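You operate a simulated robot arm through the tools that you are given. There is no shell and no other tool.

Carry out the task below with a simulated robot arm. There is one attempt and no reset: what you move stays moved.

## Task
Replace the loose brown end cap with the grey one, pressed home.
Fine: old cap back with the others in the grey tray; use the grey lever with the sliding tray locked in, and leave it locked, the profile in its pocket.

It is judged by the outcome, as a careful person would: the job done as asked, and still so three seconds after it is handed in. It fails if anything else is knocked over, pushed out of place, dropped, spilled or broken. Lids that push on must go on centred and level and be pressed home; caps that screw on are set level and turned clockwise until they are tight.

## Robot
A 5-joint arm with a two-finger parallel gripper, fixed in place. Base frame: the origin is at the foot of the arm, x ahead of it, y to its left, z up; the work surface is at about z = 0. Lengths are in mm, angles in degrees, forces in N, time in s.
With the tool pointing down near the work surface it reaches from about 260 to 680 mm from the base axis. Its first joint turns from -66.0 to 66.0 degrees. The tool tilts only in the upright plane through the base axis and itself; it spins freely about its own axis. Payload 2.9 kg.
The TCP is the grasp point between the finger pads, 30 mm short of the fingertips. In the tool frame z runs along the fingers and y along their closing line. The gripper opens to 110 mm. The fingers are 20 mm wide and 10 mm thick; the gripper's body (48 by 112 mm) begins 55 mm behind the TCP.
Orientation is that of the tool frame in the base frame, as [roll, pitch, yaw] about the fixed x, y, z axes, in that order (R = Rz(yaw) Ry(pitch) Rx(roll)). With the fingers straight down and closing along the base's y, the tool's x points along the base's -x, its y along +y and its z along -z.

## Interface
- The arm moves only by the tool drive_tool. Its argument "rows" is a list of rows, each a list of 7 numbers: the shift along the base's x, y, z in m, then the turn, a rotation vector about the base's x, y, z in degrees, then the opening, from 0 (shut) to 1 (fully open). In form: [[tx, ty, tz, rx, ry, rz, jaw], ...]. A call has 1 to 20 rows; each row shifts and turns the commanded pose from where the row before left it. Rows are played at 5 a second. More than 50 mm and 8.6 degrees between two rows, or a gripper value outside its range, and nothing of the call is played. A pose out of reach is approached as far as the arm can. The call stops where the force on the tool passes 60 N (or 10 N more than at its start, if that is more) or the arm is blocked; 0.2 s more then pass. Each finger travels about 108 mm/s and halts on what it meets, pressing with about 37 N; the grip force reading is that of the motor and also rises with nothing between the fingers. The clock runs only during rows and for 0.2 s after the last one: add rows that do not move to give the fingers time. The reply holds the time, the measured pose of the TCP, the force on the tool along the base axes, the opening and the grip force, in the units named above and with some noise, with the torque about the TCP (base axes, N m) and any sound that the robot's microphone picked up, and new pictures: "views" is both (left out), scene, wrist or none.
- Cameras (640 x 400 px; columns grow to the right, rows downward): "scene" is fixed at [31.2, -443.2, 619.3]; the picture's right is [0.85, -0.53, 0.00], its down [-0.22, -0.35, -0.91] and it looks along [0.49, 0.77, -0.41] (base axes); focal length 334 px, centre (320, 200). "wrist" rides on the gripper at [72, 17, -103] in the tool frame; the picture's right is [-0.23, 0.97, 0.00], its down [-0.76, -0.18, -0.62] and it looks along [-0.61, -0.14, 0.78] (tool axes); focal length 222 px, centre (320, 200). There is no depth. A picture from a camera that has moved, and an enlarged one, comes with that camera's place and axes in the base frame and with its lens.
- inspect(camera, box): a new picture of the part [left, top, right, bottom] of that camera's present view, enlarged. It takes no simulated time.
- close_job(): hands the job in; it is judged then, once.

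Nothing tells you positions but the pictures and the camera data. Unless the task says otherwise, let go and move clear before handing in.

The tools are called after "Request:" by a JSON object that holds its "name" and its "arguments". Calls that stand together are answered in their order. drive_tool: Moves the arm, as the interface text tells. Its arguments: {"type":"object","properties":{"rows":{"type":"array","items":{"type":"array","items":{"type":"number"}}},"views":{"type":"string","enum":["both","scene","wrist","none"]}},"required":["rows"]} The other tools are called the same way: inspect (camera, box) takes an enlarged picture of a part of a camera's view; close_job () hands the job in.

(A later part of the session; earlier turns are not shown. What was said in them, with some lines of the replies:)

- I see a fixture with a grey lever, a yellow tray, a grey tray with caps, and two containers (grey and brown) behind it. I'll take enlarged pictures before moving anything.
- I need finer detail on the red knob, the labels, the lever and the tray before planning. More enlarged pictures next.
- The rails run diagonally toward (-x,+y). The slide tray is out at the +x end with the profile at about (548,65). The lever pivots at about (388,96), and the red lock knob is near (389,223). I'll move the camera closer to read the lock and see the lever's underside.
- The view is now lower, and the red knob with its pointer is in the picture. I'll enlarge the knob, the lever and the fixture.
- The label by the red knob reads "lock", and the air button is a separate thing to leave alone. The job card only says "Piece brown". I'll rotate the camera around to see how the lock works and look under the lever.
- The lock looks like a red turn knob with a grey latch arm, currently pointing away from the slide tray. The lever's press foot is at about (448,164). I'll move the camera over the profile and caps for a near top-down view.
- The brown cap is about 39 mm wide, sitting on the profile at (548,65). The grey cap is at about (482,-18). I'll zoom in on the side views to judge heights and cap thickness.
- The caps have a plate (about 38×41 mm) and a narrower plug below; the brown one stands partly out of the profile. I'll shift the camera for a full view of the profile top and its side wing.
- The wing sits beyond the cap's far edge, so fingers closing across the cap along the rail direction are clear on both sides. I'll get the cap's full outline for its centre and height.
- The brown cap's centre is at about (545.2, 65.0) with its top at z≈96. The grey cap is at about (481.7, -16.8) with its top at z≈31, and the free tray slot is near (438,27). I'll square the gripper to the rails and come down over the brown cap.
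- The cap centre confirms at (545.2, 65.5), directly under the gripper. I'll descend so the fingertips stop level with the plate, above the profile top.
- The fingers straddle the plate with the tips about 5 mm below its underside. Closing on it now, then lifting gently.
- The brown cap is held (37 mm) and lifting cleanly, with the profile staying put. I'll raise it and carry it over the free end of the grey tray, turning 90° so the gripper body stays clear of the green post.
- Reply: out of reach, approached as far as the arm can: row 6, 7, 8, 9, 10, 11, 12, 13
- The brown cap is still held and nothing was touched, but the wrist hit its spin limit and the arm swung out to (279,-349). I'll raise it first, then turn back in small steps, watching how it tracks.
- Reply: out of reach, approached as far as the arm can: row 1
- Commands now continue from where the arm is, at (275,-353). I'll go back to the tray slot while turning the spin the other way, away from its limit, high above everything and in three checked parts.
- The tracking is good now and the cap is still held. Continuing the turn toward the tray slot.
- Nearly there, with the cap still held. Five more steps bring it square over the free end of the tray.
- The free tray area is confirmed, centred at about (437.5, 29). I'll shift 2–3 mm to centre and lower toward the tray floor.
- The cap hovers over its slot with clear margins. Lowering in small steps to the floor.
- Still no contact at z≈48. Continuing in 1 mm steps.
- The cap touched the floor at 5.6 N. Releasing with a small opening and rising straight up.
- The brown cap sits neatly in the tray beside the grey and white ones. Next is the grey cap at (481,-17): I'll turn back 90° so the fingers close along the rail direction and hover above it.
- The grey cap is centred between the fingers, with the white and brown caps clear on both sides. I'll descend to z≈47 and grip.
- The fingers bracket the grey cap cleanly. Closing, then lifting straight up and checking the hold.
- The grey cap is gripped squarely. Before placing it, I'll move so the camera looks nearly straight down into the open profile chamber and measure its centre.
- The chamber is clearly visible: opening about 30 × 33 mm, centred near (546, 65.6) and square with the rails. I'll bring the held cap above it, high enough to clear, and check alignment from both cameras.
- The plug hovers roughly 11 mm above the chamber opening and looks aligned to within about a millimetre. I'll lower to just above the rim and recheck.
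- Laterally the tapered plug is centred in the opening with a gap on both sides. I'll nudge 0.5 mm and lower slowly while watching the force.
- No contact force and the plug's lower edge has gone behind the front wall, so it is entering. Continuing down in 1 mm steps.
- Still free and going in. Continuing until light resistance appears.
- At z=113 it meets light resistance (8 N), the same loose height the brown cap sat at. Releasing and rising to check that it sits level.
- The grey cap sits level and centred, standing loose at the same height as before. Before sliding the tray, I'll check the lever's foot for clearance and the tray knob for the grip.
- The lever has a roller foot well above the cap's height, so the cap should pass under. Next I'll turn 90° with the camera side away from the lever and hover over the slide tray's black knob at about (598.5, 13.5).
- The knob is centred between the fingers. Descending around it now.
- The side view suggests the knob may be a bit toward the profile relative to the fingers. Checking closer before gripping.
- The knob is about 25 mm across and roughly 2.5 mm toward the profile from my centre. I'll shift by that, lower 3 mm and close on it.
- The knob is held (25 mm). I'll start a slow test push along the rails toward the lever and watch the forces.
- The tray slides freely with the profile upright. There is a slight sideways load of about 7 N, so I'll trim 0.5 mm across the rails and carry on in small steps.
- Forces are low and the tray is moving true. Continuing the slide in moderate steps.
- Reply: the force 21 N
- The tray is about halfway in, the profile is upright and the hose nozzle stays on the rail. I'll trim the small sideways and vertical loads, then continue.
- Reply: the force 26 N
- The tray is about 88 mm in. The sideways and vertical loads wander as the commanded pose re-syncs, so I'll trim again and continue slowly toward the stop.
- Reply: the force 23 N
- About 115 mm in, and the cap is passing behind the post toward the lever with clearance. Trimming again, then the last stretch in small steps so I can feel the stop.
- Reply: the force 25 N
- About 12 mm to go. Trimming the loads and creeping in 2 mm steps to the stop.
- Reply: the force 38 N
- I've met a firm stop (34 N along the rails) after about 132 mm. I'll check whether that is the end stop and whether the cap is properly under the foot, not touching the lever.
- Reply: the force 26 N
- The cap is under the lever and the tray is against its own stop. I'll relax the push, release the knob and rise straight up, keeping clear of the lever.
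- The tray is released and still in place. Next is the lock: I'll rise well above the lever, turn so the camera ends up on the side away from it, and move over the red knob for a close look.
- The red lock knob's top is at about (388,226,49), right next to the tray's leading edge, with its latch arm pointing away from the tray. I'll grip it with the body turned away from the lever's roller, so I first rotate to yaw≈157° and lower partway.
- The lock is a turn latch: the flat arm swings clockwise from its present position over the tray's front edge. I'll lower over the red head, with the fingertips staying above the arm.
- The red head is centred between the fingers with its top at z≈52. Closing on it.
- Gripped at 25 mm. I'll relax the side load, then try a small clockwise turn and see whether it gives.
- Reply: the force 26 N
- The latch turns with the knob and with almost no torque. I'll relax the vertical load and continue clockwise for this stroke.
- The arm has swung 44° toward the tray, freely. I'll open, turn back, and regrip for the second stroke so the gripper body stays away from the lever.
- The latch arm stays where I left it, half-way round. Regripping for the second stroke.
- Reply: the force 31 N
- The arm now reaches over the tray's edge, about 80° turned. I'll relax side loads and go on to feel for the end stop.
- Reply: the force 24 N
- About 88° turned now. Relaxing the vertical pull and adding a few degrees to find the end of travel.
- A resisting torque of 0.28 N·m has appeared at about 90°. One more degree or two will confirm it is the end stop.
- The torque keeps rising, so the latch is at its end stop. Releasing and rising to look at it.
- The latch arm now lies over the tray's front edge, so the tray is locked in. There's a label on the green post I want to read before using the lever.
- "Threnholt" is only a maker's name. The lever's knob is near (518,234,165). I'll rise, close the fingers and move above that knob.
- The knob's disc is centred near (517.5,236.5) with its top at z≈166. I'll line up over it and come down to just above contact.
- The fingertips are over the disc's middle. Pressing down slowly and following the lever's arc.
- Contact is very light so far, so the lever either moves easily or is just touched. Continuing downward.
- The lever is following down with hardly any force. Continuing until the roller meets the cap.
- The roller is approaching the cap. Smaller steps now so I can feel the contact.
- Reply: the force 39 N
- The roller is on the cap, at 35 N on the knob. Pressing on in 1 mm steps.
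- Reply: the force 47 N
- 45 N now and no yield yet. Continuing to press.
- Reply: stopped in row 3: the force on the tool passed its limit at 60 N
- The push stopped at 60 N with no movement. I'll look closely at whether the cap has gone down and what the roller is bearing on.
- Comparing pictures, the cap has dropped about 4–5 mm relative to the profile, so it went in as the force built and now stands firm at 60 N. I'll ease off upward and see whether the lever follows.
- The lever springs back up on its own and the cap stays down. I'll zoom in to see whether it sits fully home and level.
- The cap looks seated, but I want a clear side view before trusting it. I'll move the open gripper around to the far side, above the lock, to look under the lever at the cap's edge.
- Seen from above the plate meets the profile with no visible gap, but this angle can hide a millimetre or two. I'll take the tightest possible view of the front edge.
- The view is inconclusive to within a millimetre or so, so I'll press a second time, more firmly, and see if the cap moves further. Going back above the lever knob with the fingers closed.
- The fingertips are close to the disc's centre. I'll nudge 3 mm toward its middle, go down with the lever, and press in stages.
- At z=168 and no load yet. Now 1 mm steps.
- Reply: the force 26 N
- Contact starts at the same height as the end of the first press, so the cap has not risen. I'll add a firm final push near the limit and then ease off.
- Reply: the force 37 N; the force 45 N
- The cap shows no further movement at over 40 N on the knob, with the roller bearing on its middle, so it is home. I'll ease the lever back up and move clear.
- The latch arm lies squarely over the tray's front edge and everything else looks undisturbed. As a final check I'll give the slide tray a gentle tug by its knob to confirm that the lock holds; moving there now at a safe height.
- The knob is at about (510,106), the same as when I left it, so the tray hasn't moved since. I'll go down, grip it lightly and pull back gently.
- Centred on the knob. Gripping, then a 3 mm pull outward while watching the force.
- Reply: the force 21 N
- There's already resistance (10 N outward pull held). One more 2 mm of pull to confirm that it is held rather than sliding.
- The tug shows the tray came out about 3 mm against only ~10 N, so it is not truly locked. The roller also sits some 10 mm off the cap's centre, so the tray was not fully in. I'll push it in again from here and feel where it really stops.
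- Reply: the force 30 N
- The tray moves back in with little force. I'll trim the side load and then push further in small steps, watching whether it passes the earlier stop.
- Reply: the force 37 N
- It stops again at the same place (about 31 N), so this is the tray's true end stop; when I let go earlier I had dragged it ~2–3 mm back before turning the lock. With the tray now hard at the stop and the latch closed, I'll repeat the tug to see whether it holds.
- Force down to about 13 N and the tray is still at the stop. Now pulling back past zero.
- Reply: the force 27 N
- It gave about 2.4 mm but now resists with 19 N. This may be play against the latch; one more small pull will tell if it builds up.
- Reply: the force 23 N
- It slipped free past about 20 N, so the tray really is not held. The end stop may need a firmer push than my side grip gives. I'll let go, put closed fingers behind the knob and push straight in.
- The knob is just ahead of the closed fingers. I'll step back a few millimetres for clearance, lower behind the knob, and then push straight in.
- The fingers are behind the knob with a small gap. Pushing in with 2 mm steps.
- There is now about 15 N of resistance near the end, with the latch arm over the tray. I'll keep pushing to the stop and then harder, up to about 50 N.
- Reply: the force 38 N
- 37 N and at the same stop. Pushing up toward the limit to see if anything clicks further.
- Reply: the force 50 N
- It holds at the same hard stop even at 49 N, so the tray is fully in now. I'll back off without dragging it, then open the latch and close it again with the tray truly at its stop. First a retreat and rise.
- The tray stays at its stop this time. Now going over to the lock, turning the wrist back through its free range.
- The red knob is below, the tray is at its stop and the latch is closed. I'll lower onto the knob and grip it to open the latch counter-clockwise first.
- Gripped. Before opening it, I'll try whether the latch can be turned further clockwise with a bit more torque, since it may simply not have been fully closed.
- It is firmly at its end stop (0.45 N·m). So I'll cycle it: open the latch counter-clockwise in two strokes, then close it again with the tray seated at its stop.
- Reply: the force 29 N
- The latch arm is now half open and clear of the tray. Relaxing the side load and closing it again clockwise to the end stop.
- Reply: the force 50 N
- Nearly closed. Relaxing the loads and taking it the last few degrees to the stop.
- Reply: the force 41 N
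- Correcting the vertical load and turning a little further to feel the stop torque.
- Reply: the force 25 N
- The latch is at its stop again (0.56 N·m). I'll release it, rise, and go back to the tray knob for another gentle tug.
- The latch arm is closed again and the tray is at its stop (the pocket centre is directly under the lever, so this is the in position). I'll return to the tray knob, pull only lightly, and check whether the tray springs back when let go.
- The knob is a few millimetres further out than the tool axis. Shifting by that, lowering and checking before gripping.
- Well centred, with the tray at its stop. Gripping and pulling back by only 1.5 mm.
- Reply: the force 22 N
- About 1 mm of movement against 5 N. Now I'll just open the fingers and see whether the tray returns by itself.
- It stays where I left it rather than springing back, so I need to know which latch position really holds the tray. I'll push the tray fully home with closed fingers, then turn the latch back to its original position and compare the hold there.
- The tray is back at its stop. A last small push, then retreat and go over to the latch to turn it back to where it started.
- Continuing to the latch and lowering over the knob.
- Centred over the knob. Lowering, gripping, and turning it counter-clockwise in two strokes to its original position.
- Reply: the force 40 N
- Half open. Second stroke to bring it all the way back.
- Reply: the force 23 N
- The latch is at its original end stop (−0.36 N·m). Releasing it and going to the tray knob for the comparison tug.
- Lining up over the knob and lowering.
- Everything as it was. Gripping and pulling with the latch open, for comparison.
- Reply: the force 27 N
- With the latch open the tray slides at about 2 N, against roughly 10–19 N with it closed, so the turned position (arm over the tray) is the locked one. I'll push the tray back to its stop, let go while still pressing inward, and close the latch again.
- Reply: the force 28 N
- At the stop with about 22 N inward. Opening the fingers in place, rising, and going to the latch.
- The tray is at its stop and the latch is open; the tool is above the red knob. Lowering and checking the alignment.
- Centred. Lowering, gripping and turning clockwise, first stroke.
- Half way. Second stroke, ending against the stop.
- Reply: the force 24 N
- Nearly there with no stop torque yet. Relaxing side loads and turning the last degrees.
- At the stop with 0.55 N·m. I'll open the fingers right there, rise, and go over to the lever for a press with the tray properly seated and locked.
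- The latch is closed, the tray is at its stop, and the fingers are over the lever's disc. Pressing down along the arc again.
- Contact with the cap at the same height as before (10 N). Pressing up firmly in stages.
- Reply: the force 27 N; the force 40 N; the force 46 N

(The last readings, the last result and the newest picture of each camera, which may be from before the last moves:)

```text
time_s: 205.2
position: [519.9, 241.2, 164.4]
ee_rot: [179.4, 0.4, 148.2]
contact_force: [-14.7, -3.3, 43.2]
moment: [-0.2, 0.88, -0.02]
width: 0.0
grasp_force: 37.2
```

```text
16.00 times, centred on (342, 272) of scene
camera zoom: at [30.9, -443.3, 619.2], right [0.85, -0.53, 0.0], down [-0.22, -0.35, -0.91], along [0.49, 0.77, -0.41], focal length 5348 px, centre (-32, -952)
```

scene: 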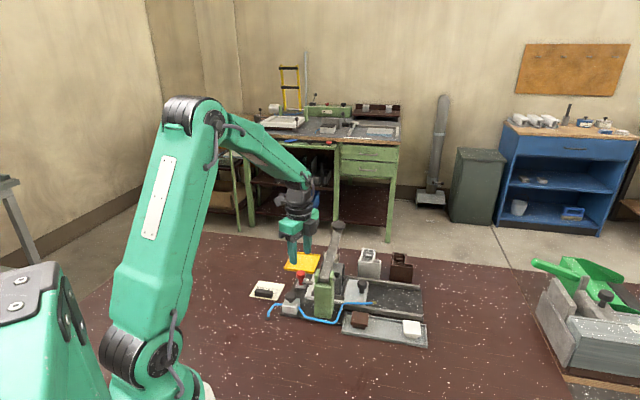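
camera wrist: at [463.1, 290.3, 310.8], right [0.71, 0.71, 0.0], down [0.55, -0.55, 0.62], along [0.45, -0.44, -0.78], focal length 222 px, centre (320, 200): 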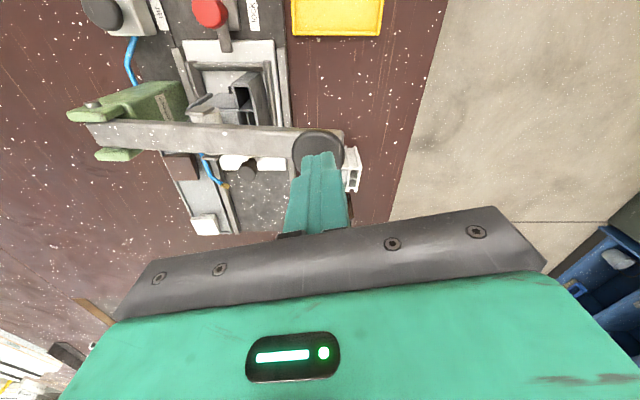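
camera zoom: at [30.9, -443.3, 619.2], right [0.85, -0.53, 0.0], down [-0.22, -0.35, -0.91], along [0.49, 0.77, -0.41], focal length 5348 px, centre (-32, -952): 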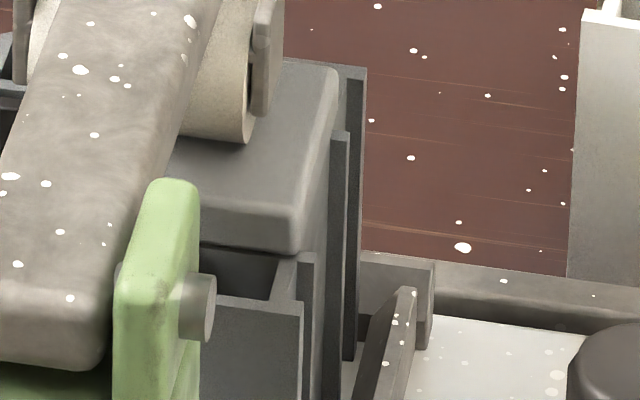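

Same height, firm, and the plate is flush. One last push a little harder, then ease the lever up.

Request:
{"name": "drive_tool", "arguments": {"rows": [[0, 0, -0.001, 0, 0, 0, 0], [0, 0, -0.0005, 0, 0, 0, 0], [0, 0, 0, 0, 0, 0, 0]], "views": "none"}}

Request:
{"name": "drive_tool", "arguments": {"rows": [[0, 0, 0.002, 0, 0, 0, 0], [0, 0, 0.004, 0, 0, 0, 0], [-0.0003, -0.0003, 0.006, 0, 0, 0, 0], [-0.0003, -0.0003, 0.008, 0, 0, 0, 0], [-0.0003, -0.0003, 0.01, 0, 0, 0, 0], [0, 0, 0.02, 0, 0, 0, 0], [0, 0, 0.04, 0, 0, 0, 0], [0, 0, 0.02, 0, 0, 0, 0], [0, 0, 0, 0, 0, 0, 0]], "views": "both"}}

Request:
{"name": "inspect", "arguments": {"camera": "scene", "box": [240, 210, 440, 350]}}

Request:
{"name": "inspect", "arguments": {"camera": "scene", "box": [290, 262, 330, 296]}}

Request:
{"name": "inspect", "arguments": {"camera": "scene", "box": [325, 250, 365, 300]}}

```text
time_s: 206.0
position: [519.5, 242.9, 165.4]
ee_rot: [179.2, 0.5, 148.1]
contact_force: [-15.3, -4.0, 48.8]
moment: [-0.21, 0.99, 0.01]
width: 0.0
grasp_force: 37.1
```

```text
time_s: 208.0
position: [518.9, 239.4, 269.3]
ee_rot: [179.8, 0.2, 148.2]
contact_force: [-0.2, -0.9, 0.9]
moment: [0.0, 0.02, 0.0]
width: 0.2
grasp_force: 36.5
camera wrist: at [464.4, 292.2, 371.5], right [0.71, 0.71, 0.0], down [0.55, -0.55, 0.62], along [0.44, -0.44, -0.78], focal length 222 px, centre (320, 200)
```

scene: 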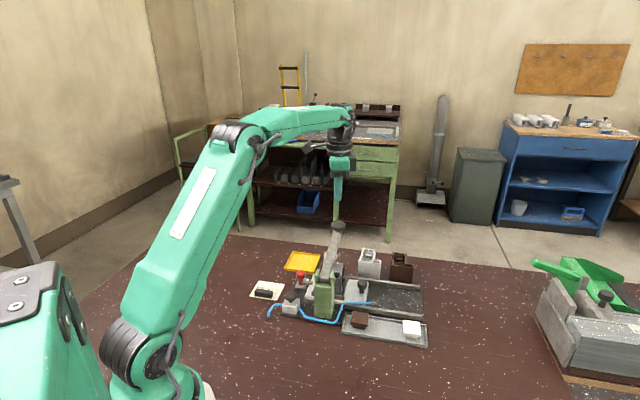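
wrist: 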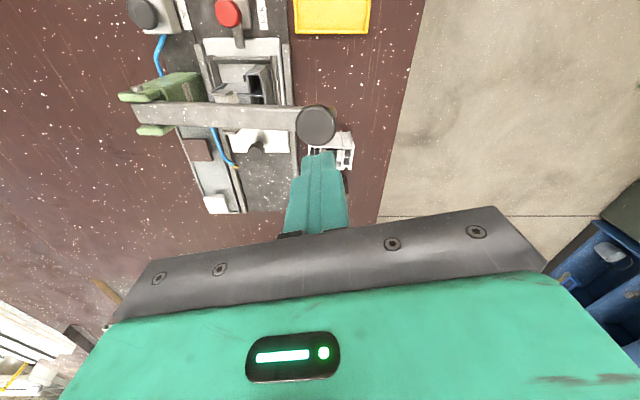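

```text
2.86 times, centred on (340, 280) of scene
camera zoom: at [31.2, -443.2, 619.3], right [0.85, -0.53, 0.0], down [-0.22, -0.35, -0.91], along [0.49, 0.77, -0.41], focal length 955 px, centre (263, -29)
```

zoom: 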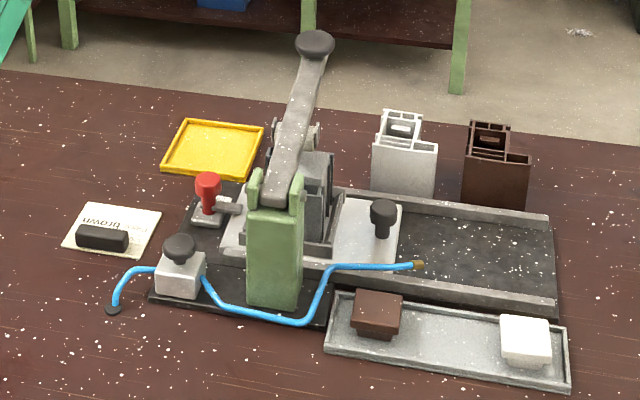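

```text
11.76 times, centred on (310, 279) of scene
camera zoom: at [31.2, -443.2, 619.3], right [0.85, -0.53, 0.0], down [-0.22, -0.35, -0.91], along [0.49, 0.77, -0.41], focal length 3932 px, centre (438, -729)
```

zoom: 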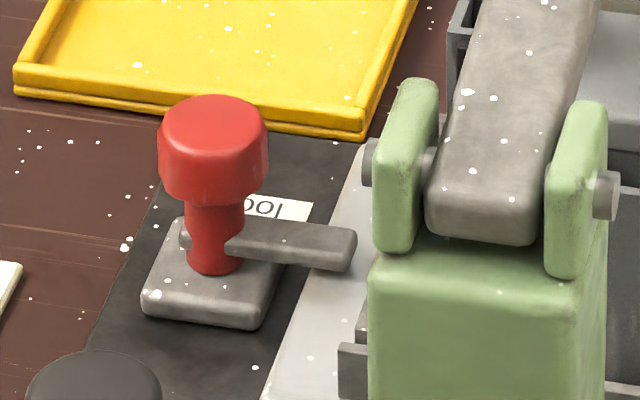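

```text
8.00 times, centred on (345, 275) of scene
camera zoom: at [31.2, -443.2, 619.3], right [0.85, -0.53, 0.0], down [-0.22, -0.35, -0.91], along [0.49, 0.77, -0.41], focal length 2674 px, centre (120, -400)
```

zoom: 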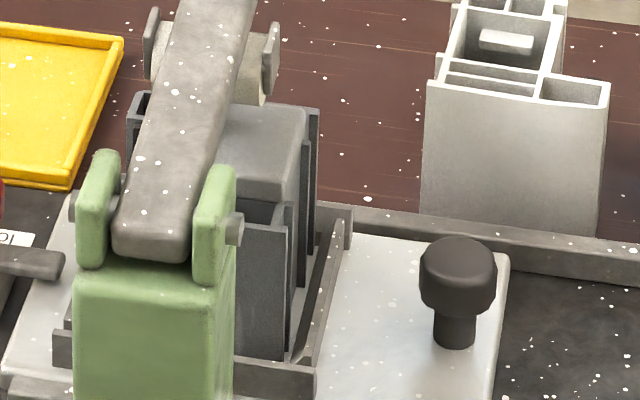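

All is in its final state. The grey cap is flush on the profile in its pocket, and the tray is at its stop with the latch closed. The lever is back up, and the brown cap lies in the grey tray with the white one. I'll move the arm well clear and hand in.

Request:
{"name": "drive_tool", "arguments": {"rows": [[0, 0, 0.04, 0, 0, 0, 0.2], [-0.02, -0.02, 0.04, 0, 0, 0, 0.4], [-0.03, -0.02, 0.04, 0, 0, 0, 0.4], [-0.03, -0.02, 0.02, 0, 0, 0, 0.4], [0, 0, 0, 0, 0, 0, 0.4], [0, 0, 0, 0, 0, 0, 0.4]], "views": "scene"}}

Request:
{"name": "inspect", "arguments": {"camera": "scene", "box": [240, 210, 440, 350]}}

```text
refused: row 3 steps farther than a row can; nothing moved
```

```text
2.86 times, centred on (340, 280) of scene
camera zoom: at [31.2, -443.2, 619.3], right [0.85, -0.53, 0.0], down [-0.22, -0.35, -0.91], along [0.49, 0.77, -0.41], focal length 955 px, centre (263, -29)
```

zoom: 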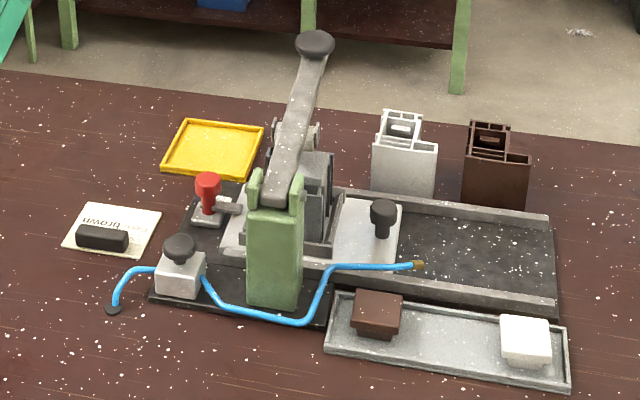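

That move was refused because one step was too long, and nothing moved. Repeating it with shorter steps.

Request:
{"name": "drive_tool", "arguments": {"rows": [[0, 0, 0.04, 0, 0, 0, 0.2], [-0.015, -0.015, 0.03, 0, 0, 0, 0.4], [-0.02, -0.015, 0.03, 0, 0, 0, 0.4], [-0.02, -0.015, 0.02, 0, 0, 0, 0.4], [0, 0, 0, 0, 0, 0, 0.4], [0, 0, 0, 0, 0, 0, 0.4]], "views": "scene"}}

Request:
{"name": "inspect", "arguments": {"camera": "scene", "box": [240, 210, 440, 350]}}

```text
time_s: 209.4
position: [463.7, 193.7, 387.4]
ee_rot: [179.9, 0.0, 148.2]
contact_force: [1.7, 0.7, -0.5]
moment: [0.0, -0.03, 0.06]
width: 44.2
grasp_force: 0.1
```

scene: 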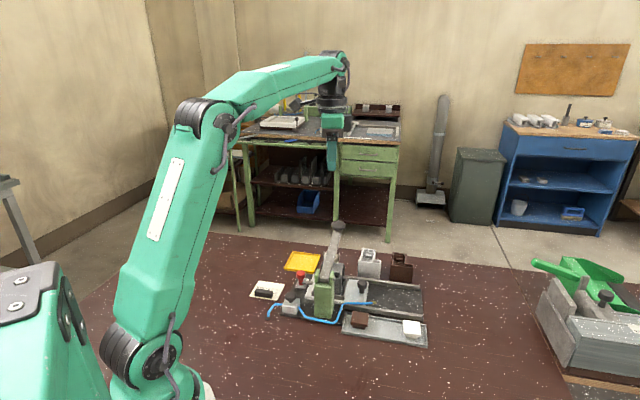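

```text
2.86 times, centred on (340, 280) of scene
camera zoom: at [31.2, -443.2, 619.3], right [0.85, -0.53, 0.0], down [-0.22, -0.35, -0.91], along [0.49, 0.77, -0.41], focal length 955 px, centre (263, -29)
```

zoom: 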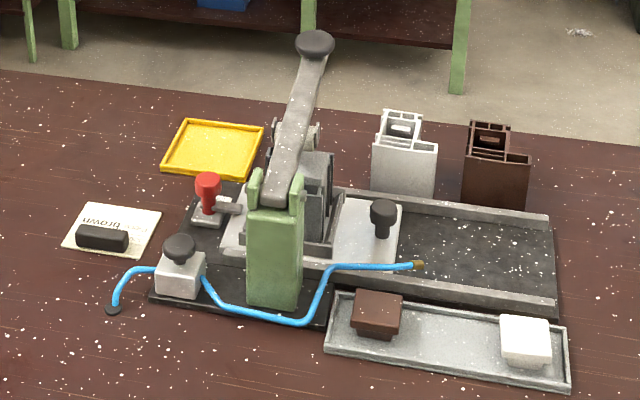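

The arm is clear and nothing has shifted. The grey cap is pressed home, the tray is in and latched, and the profile is in its pocket. The brown cap is in the grey tray, so I'm handing in the job.

Request:
{"name": "close_job", "arguments": {}}

```text
The job is handed in.
```

I swapped the loose brown end cap for the grey one, pressed it home with the grey lever, and handed the job in. One thing is uncertain: the tray lock holds only weakly.

- **Grey cap:** it sits level and flush on the profile. It did not move further in three presses; the first stopped at the 60 N limit and the other two reached 40–50 N at the lever knob. The lever springs back up on its own.
- **Brown cap:** it is in the grey tray, next to the white one.
- **Tray and lock:** the sliding tray is against its end stop, with the red latch turned to its stop over the tray's front edge. The profile is still in its pocket.
- **How well the lock holds:** with the latch closed, a pull of about 10–20 N on the tray knob still moved the tray; with it open, the tray slid at about 2 N. That suggests friction rather than a positive catch. I pushed the tray back to its stop, closed the latch again, and made the final press. I did not tug-test it after that.
- **Extra motion:** early on, the wrist reached its spin limit and the arm swung out to one side while holding the brown cap. The path was clear and nothing was touched.

I left the air button, the job card and the yellow tray alone.
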